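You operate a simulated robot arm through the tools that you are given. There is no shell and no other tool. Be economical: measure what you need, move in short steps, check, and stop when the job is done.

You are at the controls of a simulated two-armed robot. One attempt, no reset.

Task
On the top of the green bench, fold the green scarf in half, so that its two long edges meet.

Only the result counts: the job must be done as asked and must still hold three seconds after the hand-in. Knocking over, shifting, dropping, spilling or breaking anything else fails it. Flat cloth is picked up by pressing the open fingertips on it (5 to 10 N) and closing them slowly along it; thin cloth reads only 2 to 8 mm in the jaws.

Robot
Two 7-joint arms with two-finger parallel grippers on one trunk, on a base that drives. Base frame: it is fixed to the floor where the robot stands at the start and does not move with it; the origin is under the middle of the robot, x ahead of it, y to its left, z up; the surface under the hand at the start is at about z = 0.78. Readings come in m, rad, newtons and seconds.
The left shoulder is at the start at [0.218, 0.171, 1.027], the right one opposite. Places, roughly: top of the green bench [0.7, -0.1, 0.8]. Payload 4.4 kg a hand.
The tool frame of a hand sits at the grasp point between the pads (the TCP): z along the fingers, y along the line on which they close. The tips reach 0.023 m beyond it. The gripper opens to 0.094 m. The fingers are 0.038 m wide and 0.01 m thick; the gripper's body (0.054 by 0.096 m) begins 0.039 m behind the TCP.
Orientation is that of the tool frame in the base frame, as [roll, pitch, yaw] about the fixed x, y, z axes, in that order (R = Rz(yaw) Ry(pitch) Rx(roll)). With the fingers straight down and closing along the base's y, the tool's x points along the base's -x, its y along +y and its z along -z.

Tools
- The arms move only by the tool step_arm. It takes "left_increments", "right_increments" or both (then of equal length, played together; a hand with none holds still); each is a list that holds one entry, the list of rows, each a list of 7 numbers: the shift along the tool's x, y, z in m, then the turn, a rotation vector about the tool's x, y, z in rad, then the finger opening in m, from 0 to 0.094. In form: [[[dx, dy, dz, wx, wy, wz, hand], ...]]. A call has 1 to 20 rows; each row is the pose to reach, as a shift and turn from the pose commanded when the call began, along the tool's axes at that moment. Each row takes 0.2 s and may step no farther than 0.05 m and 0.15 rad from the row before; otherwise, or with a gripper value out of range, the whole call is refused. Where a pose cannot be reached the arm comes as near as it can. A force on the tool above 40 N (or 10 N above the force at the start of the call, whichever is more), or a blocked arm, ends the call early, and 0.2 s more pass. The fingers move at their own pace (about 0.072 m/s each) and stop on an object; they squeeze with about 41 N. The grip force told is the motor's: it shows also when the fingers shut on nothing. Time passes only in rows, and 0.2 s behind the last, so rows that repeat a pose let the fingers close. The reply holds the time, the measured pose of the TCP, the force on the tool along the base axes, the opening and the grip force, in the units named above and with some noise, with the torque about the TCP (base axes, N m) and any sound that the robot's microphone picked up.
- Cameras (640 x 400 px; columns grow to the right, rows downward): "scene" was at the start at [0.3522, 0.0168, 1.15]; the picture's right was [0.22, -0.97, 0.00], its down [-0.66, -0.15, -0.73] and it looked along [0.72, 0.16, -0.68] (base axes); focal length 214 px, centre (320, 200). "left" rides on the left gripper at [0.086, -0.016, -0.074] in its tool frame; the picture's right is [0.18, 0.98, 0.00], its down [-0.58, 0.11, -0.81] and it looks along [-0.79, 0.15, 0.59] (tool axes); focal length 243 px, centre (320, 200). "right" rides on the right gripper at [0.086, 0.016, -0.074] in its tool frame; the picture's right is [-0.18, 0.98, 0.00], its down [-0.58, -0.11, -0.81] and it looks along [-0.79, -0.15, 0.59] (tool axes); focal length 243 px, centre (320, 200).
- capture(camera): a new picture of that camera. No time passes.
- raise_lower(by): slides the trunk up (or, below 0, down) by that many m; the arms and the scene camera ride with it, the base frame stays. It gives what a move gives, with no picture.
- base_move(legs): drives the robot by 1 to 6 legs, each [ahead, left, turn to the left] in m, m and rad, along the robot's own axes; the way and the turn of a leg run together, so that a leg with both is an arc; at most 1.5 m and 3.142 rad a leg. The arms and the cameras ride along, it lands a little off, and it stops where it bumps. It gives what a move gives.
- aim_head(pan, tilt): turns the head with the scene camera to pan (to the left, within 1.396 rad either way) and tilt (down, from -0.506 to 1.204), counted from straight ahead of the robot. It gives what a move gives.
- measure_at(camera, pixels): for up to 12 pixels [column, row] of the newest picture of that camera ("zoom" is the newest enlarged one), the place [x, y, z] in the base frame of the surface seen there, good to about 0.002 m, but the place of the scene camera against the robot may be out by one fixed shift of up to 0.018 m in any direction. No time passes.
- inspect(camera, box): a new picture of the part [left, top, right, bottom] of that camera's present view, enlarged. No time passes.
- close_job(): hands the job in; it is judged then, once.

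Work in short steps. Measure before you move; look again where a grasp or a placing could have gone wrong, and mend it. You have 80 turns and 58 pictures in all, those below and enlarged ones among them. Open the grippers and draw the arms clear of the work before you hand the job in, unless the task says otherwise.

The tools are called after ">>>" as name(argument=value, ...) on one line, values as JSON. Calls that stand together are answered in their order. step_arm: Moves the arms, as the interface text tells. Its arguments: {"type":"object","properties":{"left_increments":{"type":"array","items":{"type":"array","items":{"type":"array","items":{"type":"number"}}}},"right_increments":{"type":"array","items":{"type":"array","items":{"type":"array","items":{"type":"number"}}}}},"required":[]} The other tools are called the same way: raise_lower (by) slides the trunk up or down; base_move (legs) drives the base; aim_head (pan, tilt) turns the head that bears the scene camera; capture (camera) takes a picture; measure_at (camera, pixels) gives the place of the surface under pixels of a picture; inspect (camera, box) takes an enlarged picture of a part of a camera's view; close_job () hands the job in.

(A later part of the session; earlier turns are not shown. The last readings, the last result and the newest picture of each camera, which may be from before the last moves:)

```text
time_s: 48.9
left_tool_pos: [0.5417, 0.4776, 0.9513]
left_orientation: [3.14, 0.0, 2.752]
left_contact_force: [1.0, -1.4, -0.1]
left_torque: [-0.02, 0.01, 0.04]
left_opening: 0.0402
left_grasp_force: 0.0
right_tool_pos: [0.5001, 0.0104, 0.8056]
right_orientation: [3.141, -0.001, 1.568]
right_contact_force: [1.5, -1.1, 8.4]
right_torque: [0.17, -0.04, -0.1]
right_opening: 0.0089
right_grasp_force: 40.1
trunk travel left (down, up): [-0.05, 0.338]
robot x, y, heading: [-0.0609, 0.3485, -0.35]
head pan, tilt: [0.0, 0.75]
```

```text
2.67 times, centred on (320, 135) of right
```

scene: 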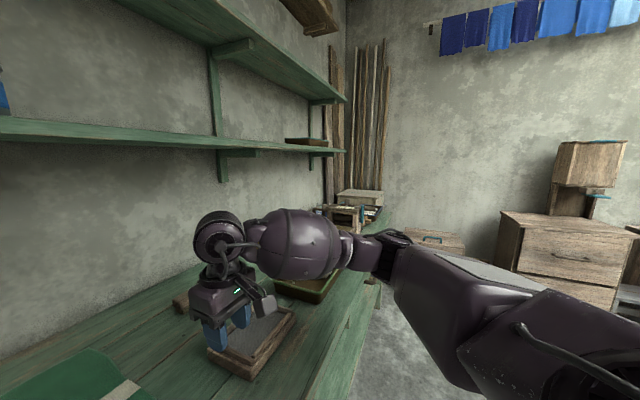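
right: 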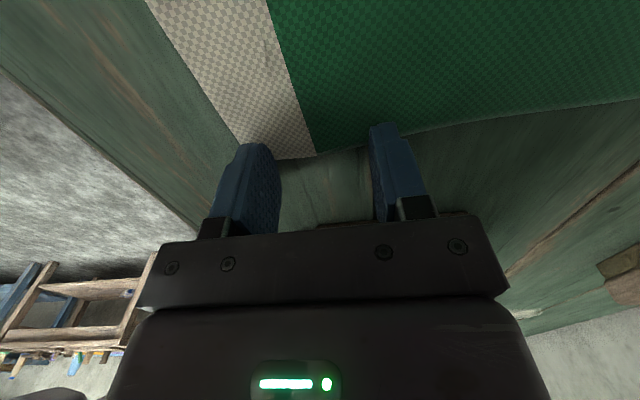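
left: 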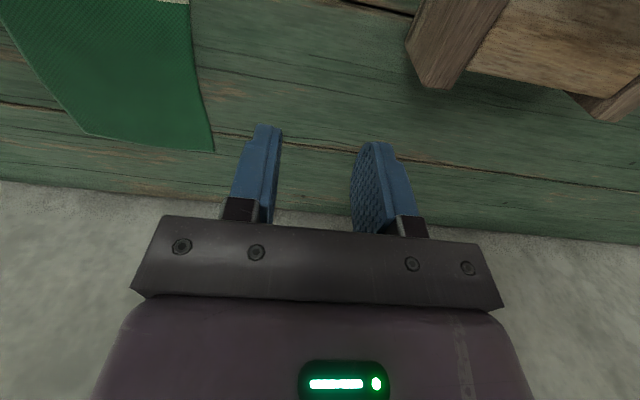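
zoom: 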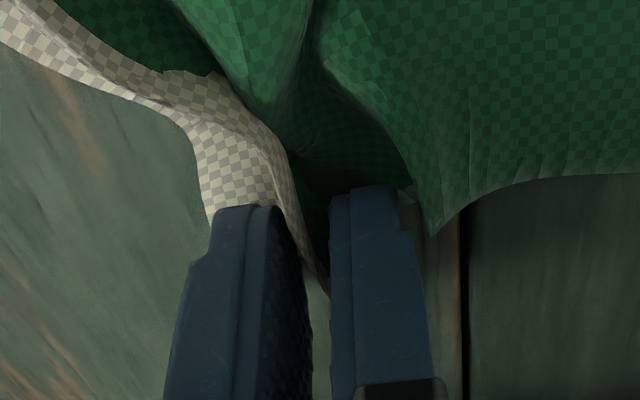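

The edge is caught with a gathered pleat (8.9 mm). Now I carry it up and over in an arc to the left edge, leaning the hand slightly, stopping just above the lower layer.

>>> step_arm(right_increments=[[[0, 0, -0.02, 0, 0, 0, 0], [0.008, 0, -0.04, 0, 0, 0, 0], [0.025, 0, -0.055, 0, 0, 0, 0], [0.045, 0, -0.064, 0, -0.07, 0, 0], [0.065, 0, -0.068, 0, -0.14, 0, 0], [0.085, 0, -0.066, 0, -0.21, 0, 0], [0.105, 0, -0.058, 0, -0.28, 0, 0], [0.122, 0, -0.044, 0, -0.35, 0, 0], [0.134, 0, -0.028, 0, -0.4, 0, 0], [0.139, 0, -0.016, 0, -0.4, 0, 0]]])

>>> inspect(camera="scene", box=[240, 120, 440, 320])

>>> capture(camera="right")

```text
time_s: 51.1
left_tool_pos: [0.5415, 0.4769, 0.9515]
left_orientation: [3.141, -0.001, 2.75]
left_contact_force: [0.1, -0.8, -0.5]
left_torque: [0.02, 0.01, 0.05]
left_opening: 0.0397
left_grasp_force: 0.0
right_tool_pos: [0.4996, 0.1478, 0.8197]
right_orientation: [-3.141, 0.402, 1.571]
right_contact_force: [0.8, 0.1, 0.6]
right_torque: [-0.01, 0.0, -0.02]
right_opening: 0.0026
right_grasp_force: 40.8
trunk travel left (down, up): [-0.05, 0.338]
robot x, y, heading: [-0.0573, 0.3484, -0.353]
head pan, tilt: [0.0, 0.75]
```

```text
2.00 times, centred on (340, 220) of scene
```

zoom: 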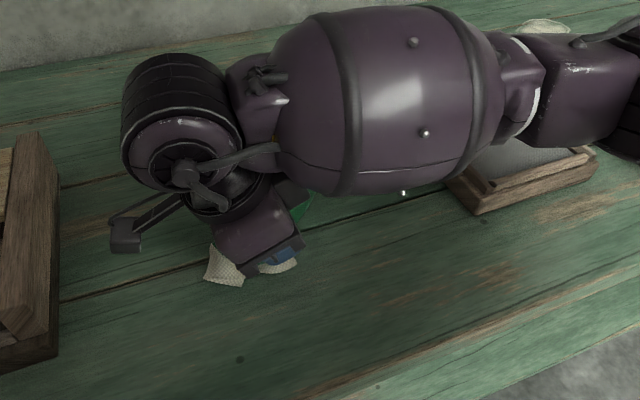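

```text
32 pictures are left
```

right: 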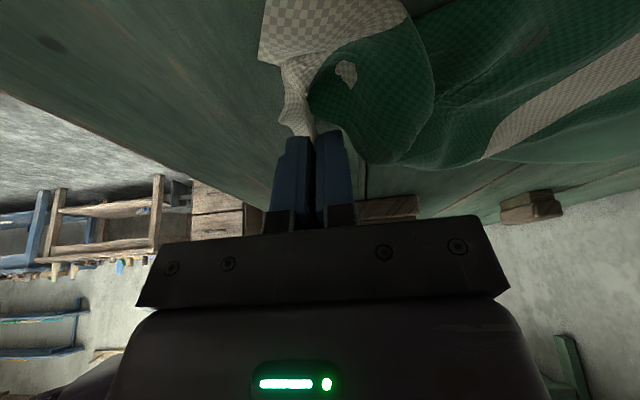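

The corner is carried over. I lower until light contact, open slowly to spread the pleat, and lift straight away.

>>> step_arm(right_increments=[[[-0.003, 0, 0.003, 0, 0, 0, 0], [-0.004, 0, 0.006, 0, 0, 0, 0], [-0.004, 0, 0.006, 0, 0, 0, 0.01], [-0.004, 0, 0.006, 0, 0, 0, 0.02], [-0.004, 0, 0.006, 0, 0, 0, 0.03], [-0.004, 0, 0.006, 0, 0, 0, 0.04], [-0.004, 0, 0.006, 0, 0, 0, 0.05], [-0.004, 0, 0.006, 0, 0, 0, 0.055], [0.0, 0, -0.02, 0, 0, 0, 0.055], [0.0, 0, -0.05, 0, 0, 0, 0.055], [0.0, 0, -0.09, 0, 0, 0, 0.055]]])

>>> capture(camera="right")

>>> inspect(camera="scene", box=[240, 120, 440, 320])

```text
time_s: 53.5
left_tool_pos: [0.5415, 0.4782, 0.9529]
left_orientation: [3.141, 0.001, 2.749]
left_contact_force: [0.2, 0.0, 0.6]
left_torque: [0.0, 0.03, 0.03]
left_opening: 0.04
left_grasp_force: 0.0
right_tool_pos: [0.4973, 0.1862, 0.9047]
right_orientation: [3.14, 0.402, 1.57]
right_contact_force: [-0.3, 0.5, 1.0]
right_torque: [0.0, 0.0, -0.01]
right_opening: 0.0551
right_grasp_force: 0.1
trunk travel left (down, up): [-0.05, 0.338]
robot x, y, heading: [-0.0569, 0.348, -0.353]
head pan, tilt: [0.0, 0.75]
```

```text
31 pictures are left
```

right: 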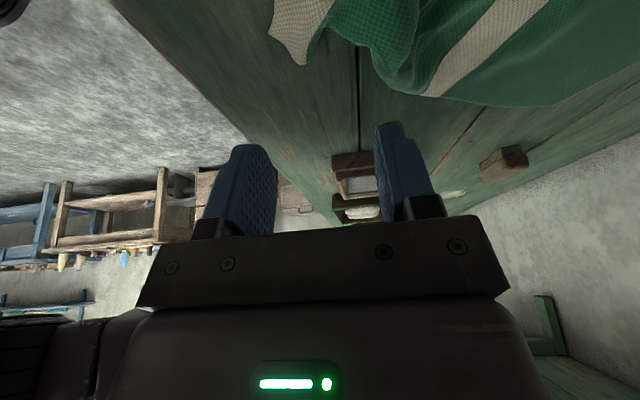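

```text
2.00 times, centred on (340, 220) of scene
```

zoom: 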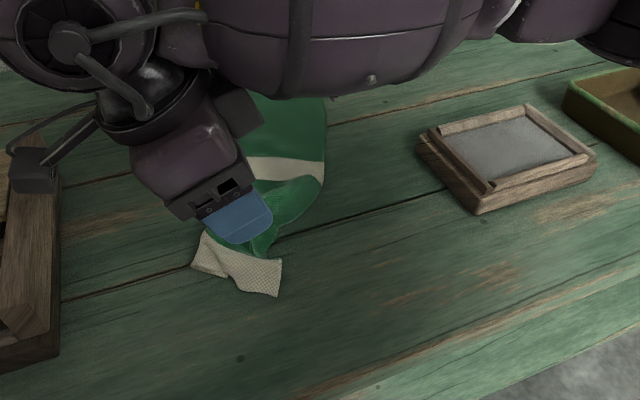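

I move the right hand clear and upright again to see the cloth.

>>> step_arm(right_increments=[[[0, 0, -0.04, 0, 0.05, 0, 0.055], [-0.045, 0, -0.03, 0, 0.1, 0, 0.055], [-0.09, 0, -0.02, 0, 0.16, 0, 0.055], [-0.135, 0, -0.01, 0, 0.22, 0, 0.055], [-0.18, 0, 0.0, 0, 0.28, 0, 0.055], [-0.225, 0, 0.015, 0, 0.34, 0, 0.055], [-0.265, 0, 0.025, 0, 0.4, 0, 0.055], [-0.289, 0, 0.035, 0, 0.4, 0, 0.055]]])

>>> inspect(camera="scene", box=[240, 120, 440, 320])

>>> capture(camera="right")

```text
time_s: 55.3
left_tool_pos: [0.5419, 0.4779, 0.9515]
left_orientation: [-3.139, -0.001, 2.751]
left_contact_force: [0.4, 0.3, 0.5]
left_torque: [0.0, -0.02, 0.0]
left_opening: 0.04
left_grasp_force: 0.1
right_tool_pos: [0.5006, -0.0957, 0.9835]
right_orientation: [-3.14, 0.001, 1.571]
right_contact_force: [-0.9, -0.1, -0.7]
right_torque: [-0.03, 0.0, 0.0]
right_opening: 0.0549
right_grasp_force: 0.1
trunk travel left (down, up): [-0.05, 0.338]
robot x, y, heading: [-0.0563, 0.3456, -0.358]
head pan, tilt: [0.0, 0.75]
```

```text
2.00 times, centred on (340, 220) of scene
```

zoom: 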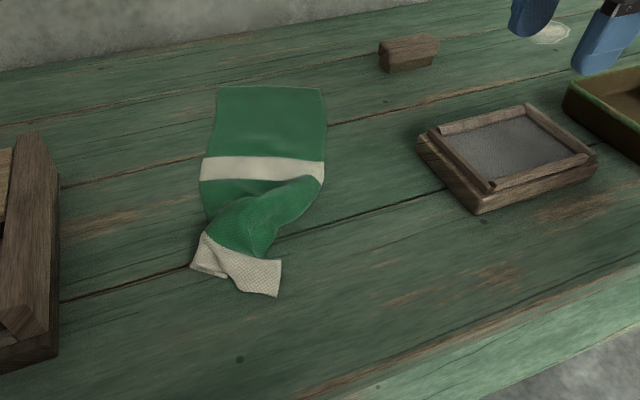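

```text
28 pictures are left
```

right: 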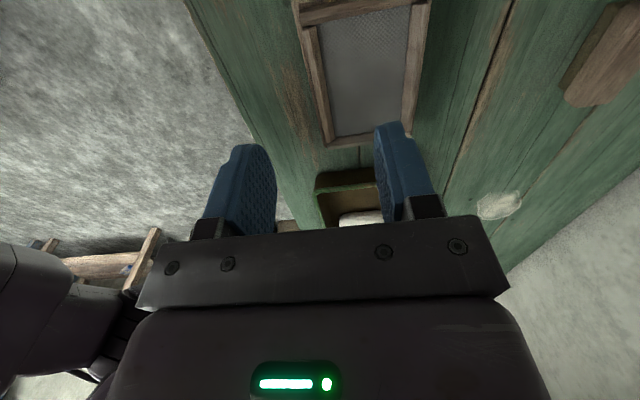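

The near half has come over; I zoom in on the cloth for detail.

>>> inspect(camera="scene", box=[230, 155, 390, 275])

>>> measure_at(camera="scene", pixels=[[277, 254], [318, 267], [284, 238], [281, 208], [290, 165], [341, 165], [342, 208], [320, 235], [310, 225], [300, 250]])

```text
3.33 times, centred on (310, 215) of scene
```

zoom: 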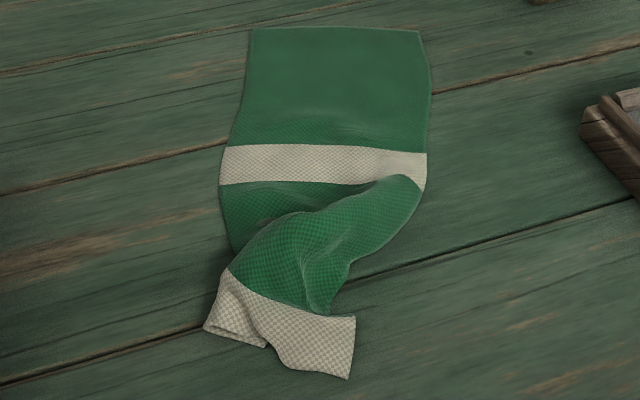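

```text
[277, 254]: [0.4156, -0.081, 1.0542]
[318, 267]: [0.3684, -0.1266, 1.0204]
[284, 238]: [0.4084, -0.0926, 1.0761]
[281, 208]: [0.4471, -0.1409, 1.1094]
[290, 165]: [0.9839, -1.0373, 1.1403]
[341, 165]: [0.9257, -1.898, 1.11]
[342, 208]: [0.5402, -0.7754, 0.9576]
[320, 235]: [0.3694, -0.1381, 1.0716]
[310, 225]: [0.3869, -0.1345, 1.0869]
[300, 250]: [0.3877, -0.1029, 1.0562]
```

>>> measure_at(camera="zoom", pixels=[[207, 328], [266, 345], [285, 362], [347, 376], [354, 318], [230, 272], [228, 240], [250, 30], [418, 32], [424, 190], [300, 240], [315, 312]])

```text
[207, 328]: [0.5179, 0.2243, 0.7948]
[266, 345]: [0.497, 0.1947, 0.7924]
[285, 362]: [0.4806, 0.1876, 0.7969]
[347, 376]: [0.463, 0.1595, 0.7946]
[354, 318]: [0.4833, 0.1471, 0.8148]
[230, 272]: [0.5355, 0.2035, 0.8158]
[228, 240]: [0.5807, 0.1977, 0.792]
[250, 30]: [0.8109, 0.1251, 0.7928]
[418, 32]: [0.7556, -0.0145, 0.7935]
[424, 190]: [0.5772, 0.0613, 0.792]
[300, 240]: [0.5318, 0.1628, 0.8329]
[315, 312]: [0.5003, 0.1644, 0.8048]
```

The scarf has been pulled askew (its far end turned), so I need a clearer look. I turn the parked left hand so its camera looks across the cloth.

>>> step_arm(left_increments=[[[0, -0.01, 0, 0, 0, 0.131, 0.04], [0, -0.02, 0, 0, 0, 0.262, 0.04], [0, -0.03, 0, 0, 0, 0.393, 0.04], [-0.003, -0.04, 0, 0, 0, 0.524, 0.04], [-0.006, -0.05, 0, 0, 0, 0.655, 0.04], [-0.008, -0.06, 0, 0, 0, 0.785, 0.04], [-0.01, -0.07, 0, 0, 0, 0.916, 0.04], [-0.012, -0.08, 0, 0, 0, 1.047, 0.04], [-0.012, -0.082, 0, 0, 0, 1.178, 0.04]]])

>>> capture(camera="left")

```text
time_s: 57.3
left_tool_pos: [0.5217, 0.397, 0.9503]
left_orientation: [3.141, 0.0, 1.569]
left_contact_force: [0.0, -0.1, 0.7]
left_torque: [0.0, 0.0, 0.03]
left_opening: 0.0402
left_grasp_force: 0.1
right_tool_pos: [0.5004, -0.0948, 0.9829]
right_orientation: [3.141, 0.0, 1.568]
right_contact_force: [0.2, -0.4, 0.2]
right_torque: [0.0, -0.01, 0.01]
right_opening: 0.0551
right_grasp_force: 0.1
trunk travel left (down, up): [-0.05, 0.338]
robot x, y, heading: [-0.0579, 0.3483, -0.351]
head pan, tilt: [0.0, 0.75]
```

```text
26 pictures are left
```

left: 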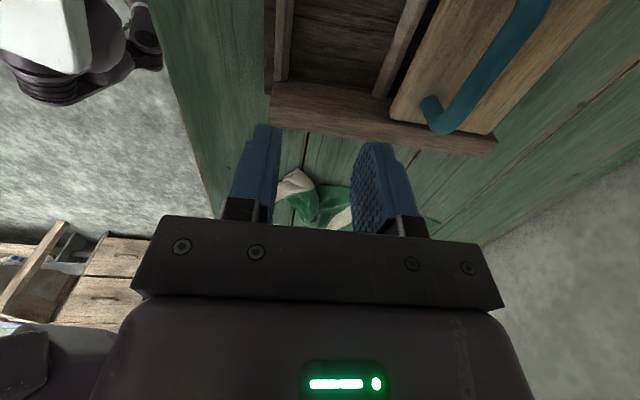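

>>> inspect(camera="left", box=[260, 150, 372, 234])

>>> inspect(camera="scene", box=[268, 205, 332, 275])

```text
4.76 times, centred on (316, 192) of left
```

zoom: 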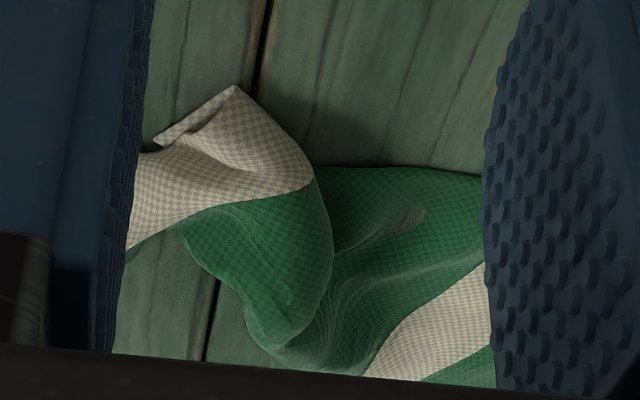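

```text
5.71 times, centred on (300, 240) of scene
```

zoom: 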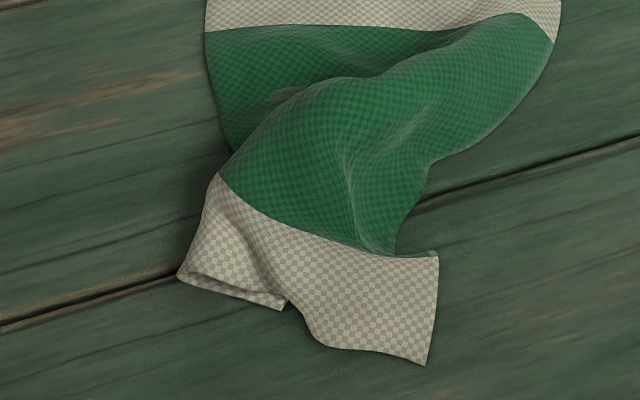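

The near corner fell forward instead of back: its free corner lies at about (0.47,0.16) and a loop sticks out left. I'll pull that corner back to the right to flatten the scarf and then redo it with a better grasp. First the right hand goes over (0.497, 0.163).

>>> step_arm(right_increments=[[[0.045, 0, 0, 0, 0, 0, 0.05], [0.09, 0, 0, 0, 0, 0, 0.05], [0.135, 0, 0.02, 0, 0, 0, 0.05], [0.18, 0, 0.05, 0, 0, 0, 0.05], [0.225, -0.003, 0.09, 0, 0, 0, 0.05], [0.25, -0.003, 0.13, 0, 0, 0, 0.05], [0.258, -0.003, 0.155, 0, 0, 0, 0.05], [0.258, -0.003, 0.17, 0, 0, 0, 0.05], [0.258, -0.003, 0.175, 0, 0, 0, 0.05]]])

>>> capture(camera="right")

```text
refused: row 4 steps farther than a row can; nothing moved
```

```text
23 pictures are left
```

right: 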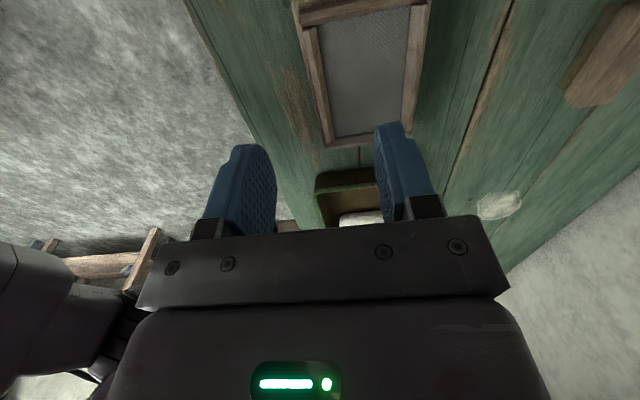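

A step was too long; I spread the move over more rows.

>>> step_arm(right_increments=[[[0.045, 0, 0, 0, 0, 0, 0.05], [0.09, 0, 0, 0, 0, 0, 0.05], [0.13, 0, 0.015, 0, 0, 0, 0.05], [0.17, 0, 0.035, 0, 0, 0, 0.05], [0.205, -0.003, 0.06, 0, 0, 0, 0.05], [0.235, -0.003, 0.09, 0, 0, 0, 0.05], [0.252, -0.003, 0.12, 0, 0, 0, 0.05], [0.258, -0.003, 0.145, 0, 0, 0, 0.05], [0.258, -0.003, 0.165, 0, 0, 0, 0.05], [0.258, -0.003, 0.175, 0, 0, 0, 0.05], [0.258, -0.003, 0.175, 0, 0, 0, 0.05]]])

>>> capture(camera="right")

```text
time_s: 59.7
left_tool_pos: [0.5221, 0.3972, 0.9496]
left_orientation: [-3.141, 0.0, 1.572]
left_contact_force: [0.5, -0.3, -0.1]
left_torque: [0.04, 0.01, 0.0]
left_opening: 0.0399
left_grasp_force: 0.0
right_tool_pos: [0.4952, 0.1622, 0.8087]
right_orientation: [-3.141, 0.0, 1.572]
right_contact_force: [-0.2, 0.4, 2.2]
right_torque: [-0.01, -0.11, 0.01]
right_opening: 0.0504
right_grasp_force: 0.1
trunk travel left (down, up): [-0.05, 0.338]
robot x, y, heading: [-0.0585, 0.3492, -0.351]
head pan, tilt: [0.0, 0.75]
```

```text
22 pictures are left
```

right: 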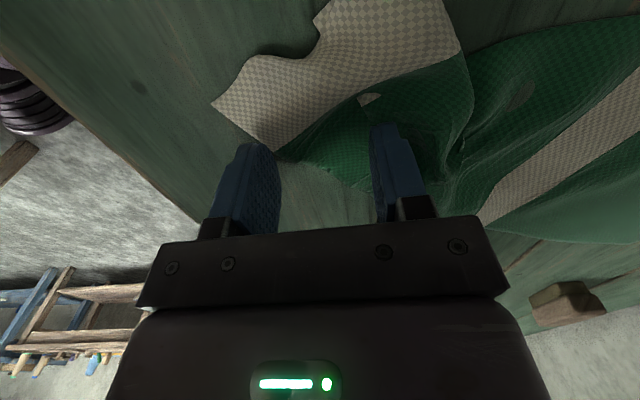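

Now it's clear: the free near-right corner is at (213,103) and its long edge runs past the fingertips at (280,155). I shift 10 mm further onto the cloth, press, and close slowly.

>>> step_arm(right_increments=[[[0.005, 0.002, -0.006, 0, 0, 0, 0.05], [0.01, 0.004, -0.006, 0, 0, 0, 0.05], [0.01, 0.004, 0, 0, 0, 0, 0.05], [0.01, 0.004, 0.0025, 0, 0, 0, 0.05], [0.01, 0.004, 0.004, 0, 0, 0, 0.05], [0.01, 0.004, 0.004, 0, 0, 0, 0.05]]])

```text
time_s: 61.1
left_tool_pos: [0.5222, 0.3973, 0.9515]
left_orientation: [3.14, -0.001, 1.573]
left_contact_force: [0.3, 0.6, -0.4]
left_torque: [0.04, 0.0, -0.01]
left_opening: 0.0399
left_grasp_force: 0.0
right_tool_pos: [0.5007, 0.1701, 0.8059]
right_orientation: [3.138, -0.001, 1.571]
right_contact_force: [1.4, 1.0, 11.4]
right_torque: [0.16, -0.46, 0.04]
right_opening: 0.0506
right_grasp_force: 1.0
trunk travel left (down, up): [-0.05, 0.338]
robot x, y, heading: [-0.0576, 0.3479, -0.347]
head pan, tilt: [0.0, 0.75]
```

11 N, mostly on the far finger over thicker cloth. I close slowly.

>>> step_arm(right_increments=[[[0, 0, 0, 0, 0, 0, 0.046], [0, 0, 0, 0, 0, 0, 0.042], [0, 0, 0, 0, 0, 0, 0.038], [0, 0, 0, 0, 0, 0, 0.034], [0, 0, 0, 0, 0, 0, 0.03], [0, 0, 0, 0, 0, 0, 0.026], [0, 0, 0, 0, 0, 0, 0.022], [0, 0, 0, 0, 0, 0, 0.018], [0, 0, 0, 0, 0, 0, 0.014], [0, 0, 0, 0, 0, 0, 0.01], [0, 0, 0, 0, 0, 0, 0.006], [0, 0, 0, 0, 0, 0, 0.003], [0, 0, 0, 0, 0, 0, 0], [0, 0, 0, 0, 0, 0, 0]]])

>>> inspect(camera="right", box=[180, 0, 500, 200])

```text
time_s: 64.1
left_tool_pos: [0.5204, 0.3969, 0.9527]
left_orientation: [3.14, 0.0, 1.571]
left_contact_force: [0.0, 0.1, 0.5]
left_torque: [0.03, 0.04, 0.0]
left_opening: 0.04
left_grasp_force: 0.0
right_tool_pos: [0.5007, 0.1721, 0.8069]
right_orientation: [3.139, 0.0, 1.569]
right_contact_force: [4.3, -0.5, 20.1]
right_torque: [0.16, -0.31, -0.04]
right_opening: 0.0002
right_grasp_force: 41.2
trunk travel left (down, up): [-0.05, 0.338]
robot x, y, heading: [-0.062, 0.3467, -0.347]
head pan, tilt: [0.0, 0.75]
```

```text
2.00 times, centred on (340, 100) of right
```

zoom: 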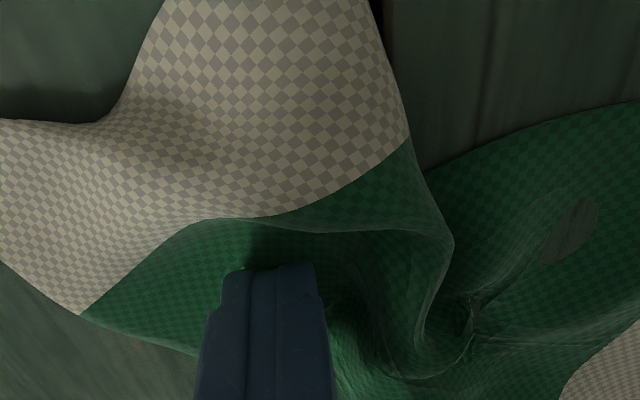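

Nothing pinched, but the closed fingertips press on the flap near its edge; I ease the force and drag the flap back to the right along the bench.

>>> step_arm(right_increments=[[[0, 0, -0.0015, 0, 0, 0, 0], [-0.01, 0, -0.0015, 0, 0, 0, 0], [-0.02, 0, -0.0015, 0, 0, 0, 0], [-0.03, 0, -0.0015, 0, 0, 0, 0], [-0.04, 0, -0.0015, 0, 0, 0, 0]]])

>>> inspect(camera="right", box=[180, 0, 500, 200])

```text
time_s: 65.3
left_tool_pos: [0.521, 0.3965, 0.9512]
left_orientation: [3.141, 0.0, 1.572]
left_contact_force: [-0.3, 0.4, -1.2]
left_torque: [-0.05, -0.02, -0.02]
left_opening: 0.0397
left_grasp_force: 0.1
right_tool_pos: [0.501, 0.1311, 0.8065]
right_orientation: [3.142, 0.001, 1.569]
right_contact_force: [-0.1, 0.8, 11.2]
right_torque: [0.13, -0.1, 0.01]
right_opening: 0.0
right_grasp_force: 40.9
trunk travel left (down, up): [-0.05, 0.338]
robot x, y, heading: [-0.0592, 0.3473, -0.352]
head pan, tilt: [0.0, 0.75]
```

```text
2.00 times, centred on (340, 100) of right
```

zoom: 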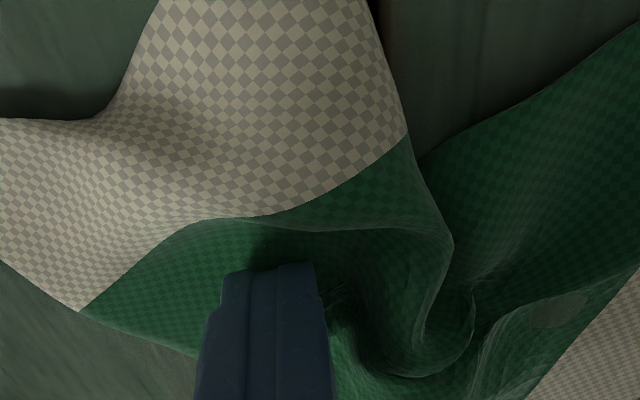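

The cloth follows the fingertips faithfully at ~11 N. To unroll the tuck I want to lift the near end by its corner: I raise, turn the jaws back to close along y, and come down on the flat tan area at about (0.487, 0.142).

>>> step_arm(right_increments=[[[0, 0, -0.03, 0, 0, 0, 0], [0, 0, -0.06, 0, 0, -0.14, 0.01], [0, 0, -0.06, 0, 0, -0.28, 0.03], [0, 0, -0.06, 0, 0, -0.42, 0.05], [0, 0, -0.06, 0, 0, -0.56, 0.05], [0.005, -0.005, -0.06, 0, 0, -0.7, 0.05], [0.011, -0.014, -0.06, 0, 0, -0.84, 0.05], [0.011, -0.014, -0.06, 0, 0, -0.98, 0.05], [0.011, -0.014, -0.06, 0, 0, -1.12, 0.05], [0.011, -0.014, -0.06, 0, 0, -1.26, 0.05], [0.011, -0.014, -0.06, 0, 0, -1.4, 0.05], [0.011, -0.014, -0.06, 0, 0, -1.5, 0.05], [0.011, -0.014, -0.05, 0, 0, -1.571, 0.05], [0.011, -0.014, -0.025, 0, 0, -1.571, 0.05]]])

>>> capture(camera="right")

```text
time_s: 68.3
left_tool_pos: [0.5227, 0.3965, 0.9515]
left_orientation: [-3.142, 0.0, 1.574]
left_contact_force: [0.0, 0.0, -0.2]
left_torque: [-0.02, 0.0, -0.01]
left_opening: 0.0399
left_grasp_force: 0.0
right_tool_pos: [0.4883, 0.1422, 0.8291]
right_orientation: [3.142, 0.0, 3.141]
right_contact_force: [0.5, 0.2, -0.7]
right_torque: [0.02, 0.02, 0.01]
right_opening: 0.0501
right_grasp_force: 0.1
trunk travel left (down, up): [-0.05, 0.338]
robot x, y, heading: [-0.0597, 0.3479, -0.348]
head pan, tilt: [0.0, 0.75]
```

```text
19 pictures are left
```

right: 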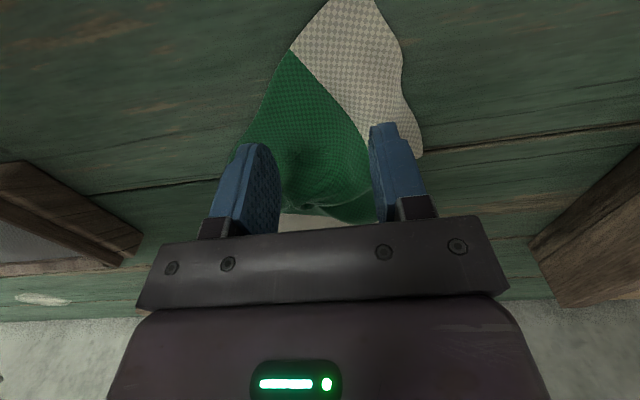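

The jaws straddle the flap: long edge from (290,50) to (240,140), near edge along (400,60)–(420,155). I check heights before pressing.

>>> measure_at(camera="right", pixels=[[292, 52], [250, 125], [320, 110], [360, 110], [345, 20], [400, 60], [418, 150], [320, 150], [290, 160]])

```text
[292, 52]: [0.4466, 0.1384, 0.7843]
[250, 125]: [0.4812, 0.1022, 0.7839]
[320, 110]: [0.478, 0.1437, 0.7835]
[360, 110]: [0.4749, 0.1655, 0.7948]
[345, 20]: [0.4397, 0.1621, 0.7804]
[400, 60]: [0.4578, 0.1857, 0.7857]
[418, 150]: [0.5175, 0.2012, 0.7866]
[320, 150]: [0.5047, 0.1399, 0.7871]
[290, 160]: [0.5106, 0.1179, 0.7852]
```

Flat there at z≈0.784. I move to (0.475, 0.135), press down and settle.

>>> step_arm(right_increments=[[[0.013, -0.007, 0, 0, 0, 0, 0.05], [0.013, -0.007, 0.012, 0, 0, 0, 0.05], [0.013, -0.007, 0.019, 0, 0, 0, 0.05], [0.013, -0.007, 0.022, 0, 0, 0, 0.05], [0.013, -0.007, 0.0235, 0, 0, 0, 0.05], [0.013, -0.007, 0.0235, 0, 0, 0, 0.05]]])

```text
time_s: 69.7
left_tool_pos: [0.5218, 0.3959, 0.951]
left_orientation: [-3.139, 0.001, 1.571]
left_contact_force: [-0.5, 0.0, 0.2]
left_torque: [-0.01, -0.01, 0.03]
left_opening: 0.0399
left_grasp_force: 0.1
right_tool_pos: [0.4727, 0.1355, 0.8075]
right_orientation: [3.142, 0.001, 3.141]
right_contact_force: [0.3, -0.1, -0.2]
right_torque: [0.0, -0.01, 0.0]
right_opening: 0.05
right_grasp_force: 0.0
trunk travel left (down, up): [-0.05, 0.338]
robot x, y, heading: [-0.0602, 0.3481, -0.348]
head pan, tilt: [0.0, 0.75]
```

No contact yet; down another 2.8 mm.

>>> step_arm(right_increments=[[[0, 0, 0.0015, 0, 0, 0, 0.05], [0, 0, 0.0022, 0, 0, 0, 0.05], [0, 0, 0.0026, 0, 0, 0, 0.05], [0, 0, 0.0026, 0, 0, 0, 0.05]]])

```text
time_s: 70.7
left_tool_pos: [0.5212, 0.3967, 0.9509]
left_orientation: [3.141, 0.002, 1.574]
left_contact_force: [0.2, 0.5, -0.3]
left_torque: [-0.04, 0.01, -0.01]
left_opening: 0.0399
left_grasp_force: 0.0
right_tool_pos: [0.4739, 0.1357, 0.8052]
right_orientation: [-3.141, 0.0, -3.141]
right_contact_force: [-0.2, -0.9, 3.3]
right_torque: [0.06, -0.02, 0.0]
right_opening: 0.05
right_grasp_force: 0.1
trunk travel left (down, up): [-0.05, 0.338]
robot x, y, heading: [-0.0579, 0.3504, -0.354]
head pan, tilt: [0.0, 0.75]
```

3.3 N; 0.8 mm more gives about 7–8 N, then I close slowly.

>>> step_arm(right_increments=[[[0, 0, 0.0008, 0, 0, 0, 0.05], [0, 0, 0.0008, 0, 0, 0, 0.05], [0, 0, 0.0008, 0, 0, 0, 0.046], [0, 0, 0.0008, 0, 0, 0, 0.042], [0, 0, 0.0008, 0, 0, 0, 0.038], [0, 0, 0.0008, 0, 0, 0, 0.034], [0, 0, 0.0008, 0, 0, 0, 0.03], [0, 0, 0.0008, 0, 0, 0, 0.026], [0, 0, 0.0008, 0, 0, 0, 0.022], [0, 0, 0.0007, 0, 0, 0, 0.018], [0, 0, 0.0006, 0, 0, 0, 0.015], [0, 0, 0.0005, 0, 0, 0, 0.011], [0, 0, 0.0005, 0, 0, 0, 0.008], [0, 0, 0.0005, 0, 0, 0, 0.005], [0, 0, 0.0005, 0, 0, 0, 0.002], [0, 0, 0.0005, 0, 0, 0, 0], [0, 0, 0.0005, 0, 0, 0, 0]]])

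```text
time_s: 74.3
left_tool_pos: [0.5208, 0.3954, 0.9518]
left_orientation: [-3.14, -0.001, 1.572]
left_contact_force: [0.5, 0.7, -0.3]
left_torque: [0.01, 0.0, 0.02]
left_opening: 0.0401
left_grasp_force: 0.0
right_tool_pos: [0.4726, 0.1364, 0.805]
right_orientation: [-3.141, 0.0, 3.141]
right_contact_force: [0.8, 2.8, 10.4]
right_torque: [0.06, -0.09, 0.0]
right_opening: 0.0028
right_grasp_force: 41.2
trunk travel left (down, up): [-0.05, 0.338]
robot x, y, heading: [-0.0607, 0.3507, -0.352]
head pan, tilt: [0.0, 0.75]
```

Caught (2.8 mm). I lift the near end high so that it hangs free and unrolls, then lay it back down toward the right.

>>> step_arm(right_increments=[[[0, 0, -0.03, 0, 0, 0, 0], [0, 0, -0.06, 0, 0, 0, 0], [0, 0, -0.09, 0, 0, 0, 0], [0, 0, -0.12, 0, 0, 0, 0], [0, 0, -0.15, 0, 0, 0, 0], [0, 0, -0.17, 0, 0, 0, 0], [0, 0, -0.17, 0, 0, 0, 0], [0, 0, -0.17, 0, 0, 0, 0]]])

>>> capture(camera="scene")

```text
time_s: 76.1
left_tool_pos: [0.5213, 0.3971, 0.9511]
left_orientation: [-3.141, 0.001, 1.573]
left_contact_force: [0.5, -0.1, -0.9]
left_torque: [-0.01, 0.04, 0.0]
left_opening: 0.0399
left_grasp_force: 0.0
right_tool_pos: [0.4722, 0.1355, 0.9747]
right_orientation: [3.141, 0.0, -3.141]
right_contact_force: [-0.1, 0.0, -1.0]
right_torque: [-0.01, 0.0, 0.01]
right_opening: 0.0027
right_grasp_force: 40.8
trunk travel left (down, up): [-0.05, 0.338]
robot x, y, heading: [-0.0618, 0.351, -0.352]
head pan, tilt: [0.0, 0.75]
```

```text
18 pictures are left
```

scene: 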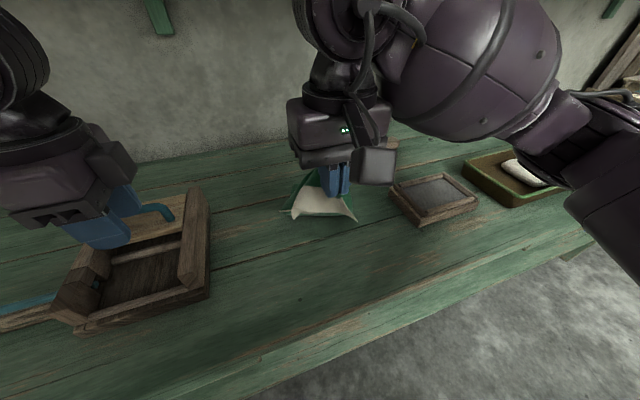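

The near end now hangs open and unrolled. I lay it down toward the right and slightly toward me to straighten the scarf.

>>> step_arm(right_increments=[[[0, -0.02, 0.01, 0, 0, 0, 0], [0, -0.04, 0.03, 0, 0, 0, 0], [0.002, -0.06, 0.055, 0, 0, 0, 0], [0.004, -0.078, 0.08, 0, 0, 0, 0], [0.006, -0.094, 0.105, 0, 0, 0, 0], [0.008, -0.108, 0.13, 0, 0, 0, 0], [0.01, -0.12, 0.15, 0, 0, 0, 0], [0.012, -0.13, 0.163, 0, 0, 0, 0], [0.012, -0.135, 0.167, 0, 0, 0, 0], [0.012, -0.135, 0.168, 0, 0, 0, 0.01], [0.012, -0.135, 0.169, 0, 0, 0, 0.02], [0.012, -0.135, 0.169, 0, 0, 0, 0.03], [0.012, -0.135, 0.169, 0, 0, 0, 0.04], [0.012, -0.135, 0.169, 0, 0, 0, 0.05], [0.012, -0.135, 0.169, 0, 0, 0, 0.055], [0.012, -0.135, 0.13, 0, 0, 0, 0.055], [0.012, -0.16, 0.09, 0, 0, 0, 0.055], [0.012, -0.2, 0.06, 0, 0, 0, 0.055]]])

>>> inspect(camera="scene", box=[230, 145, 390, 275])

```text
time_s: 79.9
left_tool_pos: [0.5219, 0.3966, 0.9524]
left_orientation: [3.14, -0.001, 1.573]
left_contact_force: [-1.1, -0.3, 0.2]
left_torque: [-0.03, -0.05, -0.03]
left_opening: 0.0401
left_grasp_force: 0.0
right_tool_pos: [0.4597, -0.0642, 0.9155]
right_orientation: [3.141, -0.001, -3.141]
right_contact_force: [-1.1, 1.1, -0.8]
right_torque: [0.03, 0.0, 0.01]
right_opening: 0.0551
right_grasp_force: 0.0
trunk travel left (down, up): [-0.05, 0.338]
robot x, y, heading: [-0.0594, 0.3438, -0.353]
head pan, tilt: [0.0, 0.75]
```

```text
3.08 times, centred on (310, 210) of scene
```

zoom: 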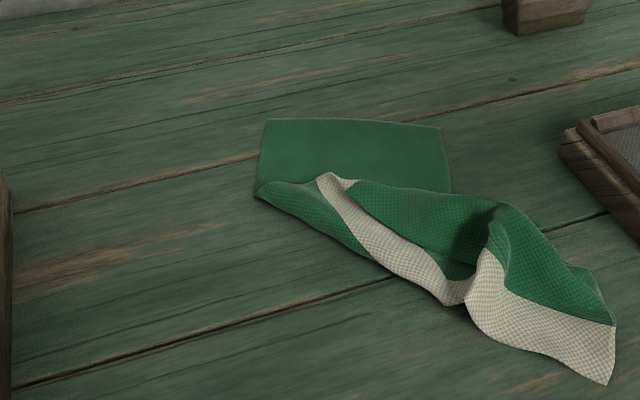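

The near end went too far right and the middle folded over. I'll stretch the whole scarf out again by lifting its near end high and relaying it; first I measure where its parts lie now.

>>> measure_at(camera="zoom", pixels=[[605, 383], [613, 325], [480, 330], [484, 252], [500, 215], [560, 270], [555, 345], [465, 295], [265, 122], [440, 127], [258, 190], [325, 177]])

>>> capture(camera="right")

```text
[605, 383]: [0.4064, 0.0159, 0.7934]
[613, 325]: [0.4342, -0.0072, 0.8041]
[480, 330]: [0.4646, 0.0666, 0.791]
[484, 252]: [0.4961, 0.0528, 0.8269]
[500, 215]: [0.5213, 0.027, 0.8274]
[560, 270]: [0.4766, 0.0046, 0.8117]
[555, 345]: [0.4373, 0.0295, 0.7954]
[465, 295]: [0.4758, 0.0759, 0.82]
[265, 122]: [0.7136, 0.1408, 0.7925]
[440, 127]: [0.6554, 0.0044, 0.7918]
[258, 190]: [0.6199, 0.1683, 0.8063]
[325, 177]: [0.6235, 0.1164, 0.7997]
```

```text
16 pictures are left
```

right: 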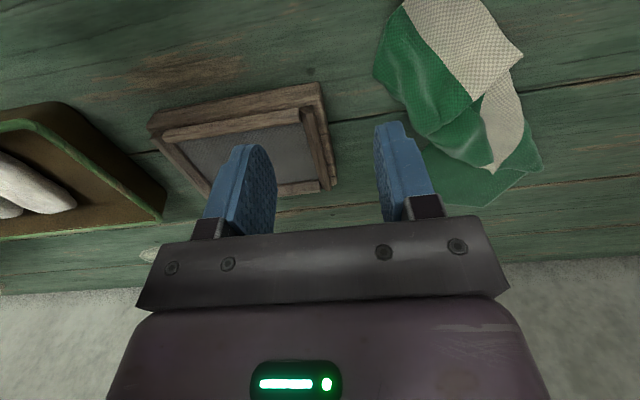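

The scarf has slid toward me (far edge now x≈0.71). I go to the middle of its near tan end, about (0.450, 0.031), with the jaws turned along that edge, and down to just above it.

>>> step_arm(right_increments=[[[0.002, 0.02, 0, 0, 0, 0.12, 0.05], [0.004, 0.04, 0, 0, 0, 0.24, 0.05], [0.006, 0.06, 0, 0, 0, 0.36, 0.05], [0.008, 0.08, 0, 0, 0, 0.48, 0.05], [0.0097, 0.095, 0.01, 0, 0, 0.6, 0.05], [0.0097, 0.095, 0.03, 0, 0, 0.72, 0.05], [0.0097, 0.095, 0.06, 0, 0, 0.86, 0.05], [0.0097, 0.095, 0.09, 0, 0, 0.86, 0.05], [0.0097, 0.095, 0.105, 0, 0, 0.86, 0.05], [0.0097, 0.095, 0.1095, 0, 0, 0.86, 0.05], [0.0097, 0.095, 0.1095, 0, 0, 0.86, 0.05]]])

>>> capture(camera="right")

```text
time_s: 82.3
left_tool_pos: [0.5211, 0.3962, 0.9503]
left_orientation: [-3.142, 0.001, 1.573]
left_contact_force: [0.0, -0.3, 0.2]
left_torque: [-0.01, -0.01, 0.0]
left_opening: 0.0399
left_grasp_force: 0.0
right_tool_pos: [0.4512, 0.0297, 0.8056]
right_orientation: [3.141, 0.0, 2.283]
right_contact_force: [1.5, -0.3, 0.8]
right_torque: [0.06, -0.07, 0.06]
right_opening: 0.0502
right_grasp_force: 0.1
trunk travel left (down, up): [-0.05, 0.338]
robot x, y, heading: [-0.059, 0.3478, -0.354]
head pan, tilt: [0.0, 0.75]
```

```text
15 pictures are left
```

right: 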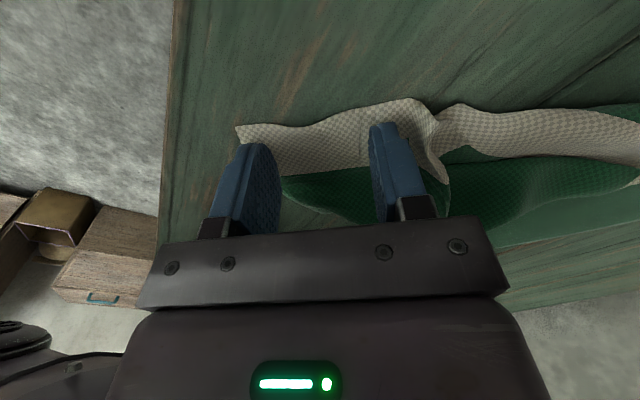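

The jaws stand on the tan end, just inside its near edge. I press about 1.2 mm and close slowly.

>>> step_arm(right_increments=[[[0, 0, 0.0008, 0, 0, 0, 0.05], [0, 0, 0.0013, 0, 0, 0, 0.05], [0, 0, 0.0013, 0, 0, 0, 0.05], [0, 0, 0.0013, 0, 0, 0, 0.046], [0, 0, 0.0013, 0, 0, 0, 0.042], [0, 0, 0.0013, 0, 0, 0, 0.038], [0, 0, 0.0013, 0, 0, 0, 0.034], [0, 0, 0.0013, 0, 0, 0, 0.03], [0, 0, 0.0013, 0, 0, 0, 0.026], [0, 0, 0.0013, 0, 0, 0, 0.022], [0, 0, 0.0012, 0, 0, 0, 0.018], [0, 0, 0.0011, 0, 0, 0, 0.014], [0, 0, 0.001, 0, 0, 0, 0.01], [0, 0, 0.001, 0, 0, 0, 0.007], [0, 0, 0.001, 0, 0, 0, 0.004], [0, 0, 0.001, 0, 0, 0, 0.001], [0, 0, 0.001, 0, 0, 0, 0], [0, 0, 0.001, 0, 0, 0, 0]]])

```text
time_s: 86.1
left_tool_pos: [0.521, 0.3971, 0.9519]
left_orientation: [-3.141, 0.0, 1.572]
left_contact_force: [-0.6, 0.2, 0.2]
left_torque: [0.03, -0.04, -0.03]
left_opening: 0.0401
left_grasp_force: 0.1
right_tool_pos: [0.4515, 0.0292, 0.8049]
right_orientation: [-3.141, -0.001, 2.28]
right_contact_force: [-2.2, -0.5, 11.4]
right_torque: [-0.05, -0.16, -0.01]
right_opening: 0.0023
right_grasp_force: 40.9
trunk travel left (down, up): [-0.05, 0.338]
robot x, y, heading: [-0.0606, 0.344, -0.353]
head pan, tilt: [0.0, 0.75]
```

Caught again (2.3 mm). I lift the end up and slightly forward, staying well in front of the wall shelf, and look at how the scarf hangs and where the shelf is.

>>> step_arm(right_increments=[[[0, 0, -0.03, 0, 0, 0, 0], [0, 0.005, -0.06, 0, 0, -0.1, 0], [0, 0.01, -0.09, 0, 0, -0.2, 0], [-0.01, 0.015, -0.12, 0, 0, -0.3, 0], [-0.015, 0.02, -0.15, 0, 0, -0.4, 0], [-0.02, 0.03, -0.18, 0, 0, -0.5, 0], [-0.025, 0.04, -0.21, 0, 0, -0.6, 0], [-0.03, 0.05, -0.24, 0, 0, -0.7, 0], [-0.03, 0.06, -0.27, 0, 0, -0.8, 0], [-0.03, 0.06, -0.3, 0, 0, -0.86, 0], [-0.03, 0.06, -0.32, 0, 0, -0.86, 0], [-0.03, 0.06, -0.32, 0, 0, -0.86, 0]]])

>>> aim_head(pan=0.0, tilt=0.45)

>>> capture(camera="scene")

```text
time_s: 88.7
left_tool_pos: [0.523, 0.3972, 0.9502]
left_orientation: [3.141, -0.001, 1.572]
left_contact_force: [0.4, -0.7, 0.5]
left_torque: [0.0, 0.0, -0.04]
left_opening: 0.04
left_grasp_force: 0.0
right_tool_pos: [0.5167, 0.046, 1.122]
right_orientation: [3.141, -0.003, -3.141]
right_contact_force: [0.4, -0.3, -1.0]
right_torque: [0.04, 0.02, -0.06]
right_opening: 0.0023
right_grasp_force: 40.6
trunk travel left (down, up): [-0.05, 0.338]
robot x, y, heading: [-0.0597, 0.3514, -0.35]
head pan, tilt: [0.0, 0.75]
```

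```text
time_s: 89.5
left_tool_pos: [0.5212, 0.3974, 0.9508]
left_orientation: [3.141, 0.001, 1.572]
left_contact_force: [0.7, -0.9, -0.6]
left_torque: [0.0, 0.03, 0.01]
left_opening: 0.0404
left_grasp_force: 0.0
right_tool_pos: [0.5161, 0.0457, 1.1227]
right_orientation: [3.141, 0.001, 3.14]
right_contact_force: [0.7, -0.7, -0.7]
right_torque: [-0.01, -0.01, -0.03]
right_opening: 0.0025
right_grasp_force: 40.6
trunk travel left (down, up): [-0.05, 0.338]
robot x, y, heading: [-0.0599, 0.3494, -0.349]
head pan, tilt: [0.0, 0.45]
```

```text
14 pictures are left
```

scene: 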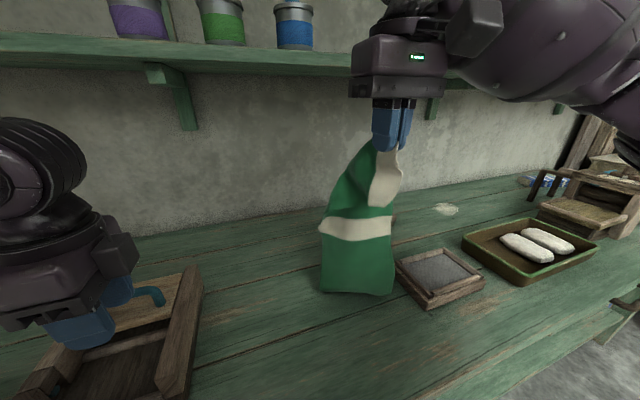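

It hangs straight and unrolled, its lower end near the bench. I measure the hanging lower edge and the shelf front.

>>> measure_at(camera="scene", pixels=[[324, 288], [390, 292], [322, 230], [392, 230], [200, 60], [320, 72], [185, 120], [295, 30], [160, 296], [200, 270], [395, 262]])

```text
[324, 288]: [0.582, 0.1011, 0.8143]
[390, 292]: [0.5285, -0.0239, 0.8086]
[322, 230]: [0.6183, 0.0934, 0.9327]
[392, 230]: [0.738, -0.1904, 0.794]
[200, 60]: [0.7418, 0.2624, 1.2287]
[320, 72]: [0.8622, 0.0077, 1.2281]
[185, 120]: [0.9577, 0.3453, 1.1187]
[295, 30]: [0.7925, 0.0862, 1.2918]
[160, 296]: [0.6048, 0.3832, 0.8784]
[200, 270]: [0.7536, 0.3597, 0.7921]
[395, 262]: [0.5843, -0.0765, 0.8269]
```

The hanging end is centred near (0.56, 0.04), 2 cm above the bench; shelf front at x≈0.74, z≈1.2. I carry it back and left so the end touches at about (0.475, 0.13), let it settle, then lay it away from me along the robot's heading.

>>> step_arm(right_increments=[[[0.021, 0.0225, 0, 0, 0, 0, 0], [0.042, 0.045, 0, 0, 0, 0, 0], [0.063, 0.068, 0, 0, 0, 0, 0], [0.083, 0.09, 0, 0, 0, 0, 0], [0.083, 0.09, 0, 0, 0, 0, 0], [0.083, 0.09, 0, 0, 0, 0, 0], [0.083, 0.09, 0, 0, 0, 0, 0], [0.083, 0.09, 0.01, 0, 0, 0, 0], [0.083, 0.09, 0.02, 0, 0, 0, 0], [0.083, 0.09, 0.028, 0, 0, 0, 0], [0.083, 0.09, 0.028, 0, 0, 0, 0]]])

>>> capture(camera="scene")

```text
time_s: 91.9
left_tool_pos: [0.5207, 0.396, 0.9505]
left_orientation: [3.142, 0.0, 1.574]
left_contact_force: [0.2, 0.5, -0.5]
left_torque: [0.05, 0.0, 0.02]
left_opening: 0.0401
left_grasp_force: 0.1
right_tool_pos: [0.4338, 0.1369, 1.0958]
right_orientation: [3.141, 0.0, -3.141]
right_contact_force: [0.3, 0.4, -0.2]
right_torque: [0.02, -0.01, -0.06]
right_opening: 0.0025
right_grasp_force: 41.0
trunk travel left (down, up): [-0.05, 0.338]
robot x, y, heading: [-0.0639, 0.3497, -0.35]
head pan, tilt: [0.0, 0.45]
```

```text
13 pictures are left
```

scene: 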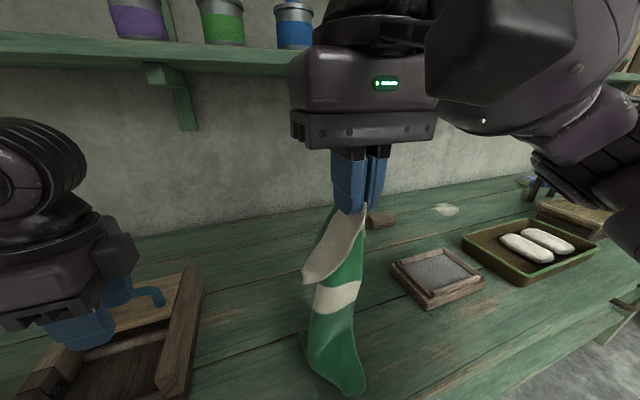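

>>> measure_at(camera="scene", pixels=[[308, 352], [340, 385], [362, 390], [335, 345], [338, 300], [320, 265]])

```text
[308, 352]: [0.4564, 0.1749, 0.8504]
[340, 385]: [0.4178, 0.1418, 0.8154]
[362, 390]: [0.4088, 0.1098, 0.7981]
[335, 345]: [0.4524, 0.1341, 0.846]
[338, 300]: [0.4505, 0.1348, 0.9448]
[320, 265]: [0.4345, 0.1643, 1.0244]
```

The lower end touches near (0.415, 0.13). I lay the scarf away from me along the heading, ending near (0.75, 0.013), release by spreading the fingers, and lift.

>>> step_arm(right_increments=[[[-0.009, -0.012, 0.002, 0, 0, 0, 0], [-0.047, -0.026, 0.008, 0, 0, 0, 0], [-0.084, -0.039, 0.026, 0, 0, 0, 0], [-0.122, -0.053, 0.048, 0, 0, 0, 0], [-0.155, -0.065, 0.075, 0, 0, 0, 0], [-0.183, -0.075, 0.105, 0, 0, 0, 0], [-0.211, -0.085, 0.135, 0, 0, 0, 0], [-0.235, -0.094, 0.165, 0, 0, 0, 0], [-0.258, -0.102, 0.195, 0, 0, 0, 0], [-0.277, -0.109, 0.225, 0, 0, 0, 0], [-0.296, -0.116, 0.252, 0, 0, 0, 0], [-0.31, -0.121, 0.272, 0, 0, 0, 0], [-0.319, -0.124, 0.284, 0, 0, 0, 0], [-0.324, -0.126, 0.289, 0, 0, 0, 0], [-0.324, -0.126, 0.29, 0, 0, 0, 0.012], [-0.324, -0.126, 0.29, 0, 0, 0, 0.024], [-0.324, -0.126, 0.29, 0, 0, 0, 0.036], [-0.324, -0.126, 0.29, 0, 0, 0, 0.048], [-0.324, -0.126, 0.29, 0, 0, 0, 0.056], [-0.324, -0.126, 0.25, 0, 0, 0, 0.056]]])

>>> aim_head(pan=0.0, tilt=0.75)

>>> capture(camera="scene")

```text
time_s: 96.1
left_tool_pos: [0.5203, 0.3972, 0.9529]
left_orientation: [3.139, 0.001, 1.572]
left_contact_force: [0.0, 1.0, 0.4]
left_torque: [0.02, -0.01, 0.03]
left_opening: 0.04
left_grasp_force: 0.0
right_tool_pos: [0.7578, 0.0114, 0.8484]
right_orientation: [3.142, 0.001, 3.141]
right_contact_force: [-0.4, 0.8, 0.1]
right_torque: [-0.03, -0.05, -0.03]
right_opening: 0.0559
right_grasp_force: 0.0
trunk travel left (down, up): [-0.05, 0.338]
robot x, y, heading: [-0.0596, 0.3516, -0.35]
head pan, tilt: [0.0, 0.45]
```

```text
time_s: 96.9
left_tool_pos: [0.5222, 0.3971, 0.9516]
left_orientation: [-3.14, 0.0, 1.572]
left_contact_force: [-0.2, -1.0, 0.7]
left_torque: [-0.02, 0.02, 0.0]
left_opening: 0.0401
left_grasp_force: 0.0
right_tool_pos: [0.7582, 0.0106, 0.8461]
right_orientation: [-3.141, -0.001, -3.141]
right_contact_force: [-0.3, 0.2, -0.1]
right_torque: [-0.02, 0.04, 0.0]
right_opening: 0.0559
right_grasp_force: 0.0
trunk travel left (down, up): [-0.05, 0.338]
robot x, y, heading: [-0.0607, 0.348, -0.353]
head pan, tilt: [0.0, 0.75]
```

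```text
12 pictures are left
```

scene: 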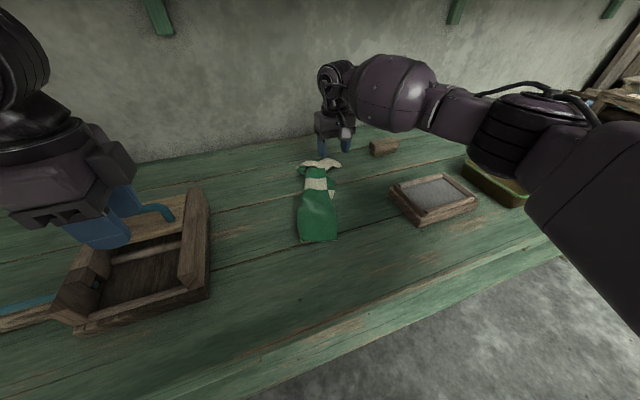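

The scarf now lies stretched out, and narrower, as if already partly doubled. I move the hand off and zoom in.

>>> step_arm(right_increments=[[[0, -0.03, -0.03, 0, 0, 0, 0.056], [0, -0.07, -0.06, 0, 0, 0, 0.056], [0, -0.11, -0.08, 0, 0, 0, 0.056], [0, -0.14, -0.08, 0, 0, 0, 0.056]]])

>>> inspect(camera="scene", box=[256, 150, 384, 250])

```text
time_s: 97.9
left_tool_pos: [0.5226, 0.3967, 0.9496]
left_orientation: [3.141, 0.0, 1.573]
left_contact_force: [0.0, -0.1, 0.1]
left_torque: [-0.02, -0.01, 0.03]
left_opening: 0.0401
left_grasp_force: 0.1
right_tool_pos: [0.759, -0.1316, 0.9221]
right_orientation: [3.141, -0.002, -3.142]
right_contact_force: [-0.7, 0.1, 0.8]
right_torque: [0.01, 0.01, -0.02]
right_opening: 0.0561
right_grasp_force: 0.1
trunk travel left (down, up): [-0.05, 0.338]
robot x, y, heading: [-0.0627, 0.3489, -0.352]
head pan, tilt: [0.0, 0.75]
```

```text
4.00 times, centred on (320, 200) of scene
```

zoom: 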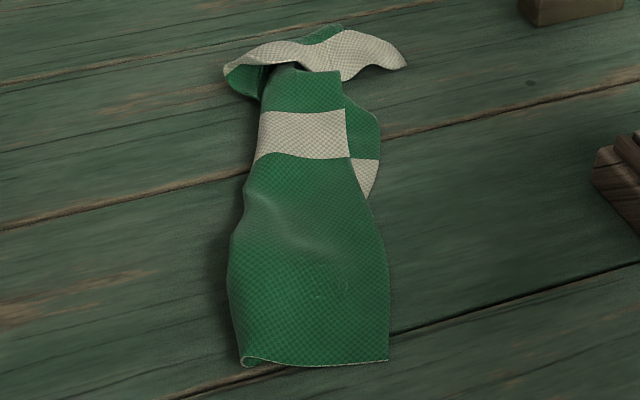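

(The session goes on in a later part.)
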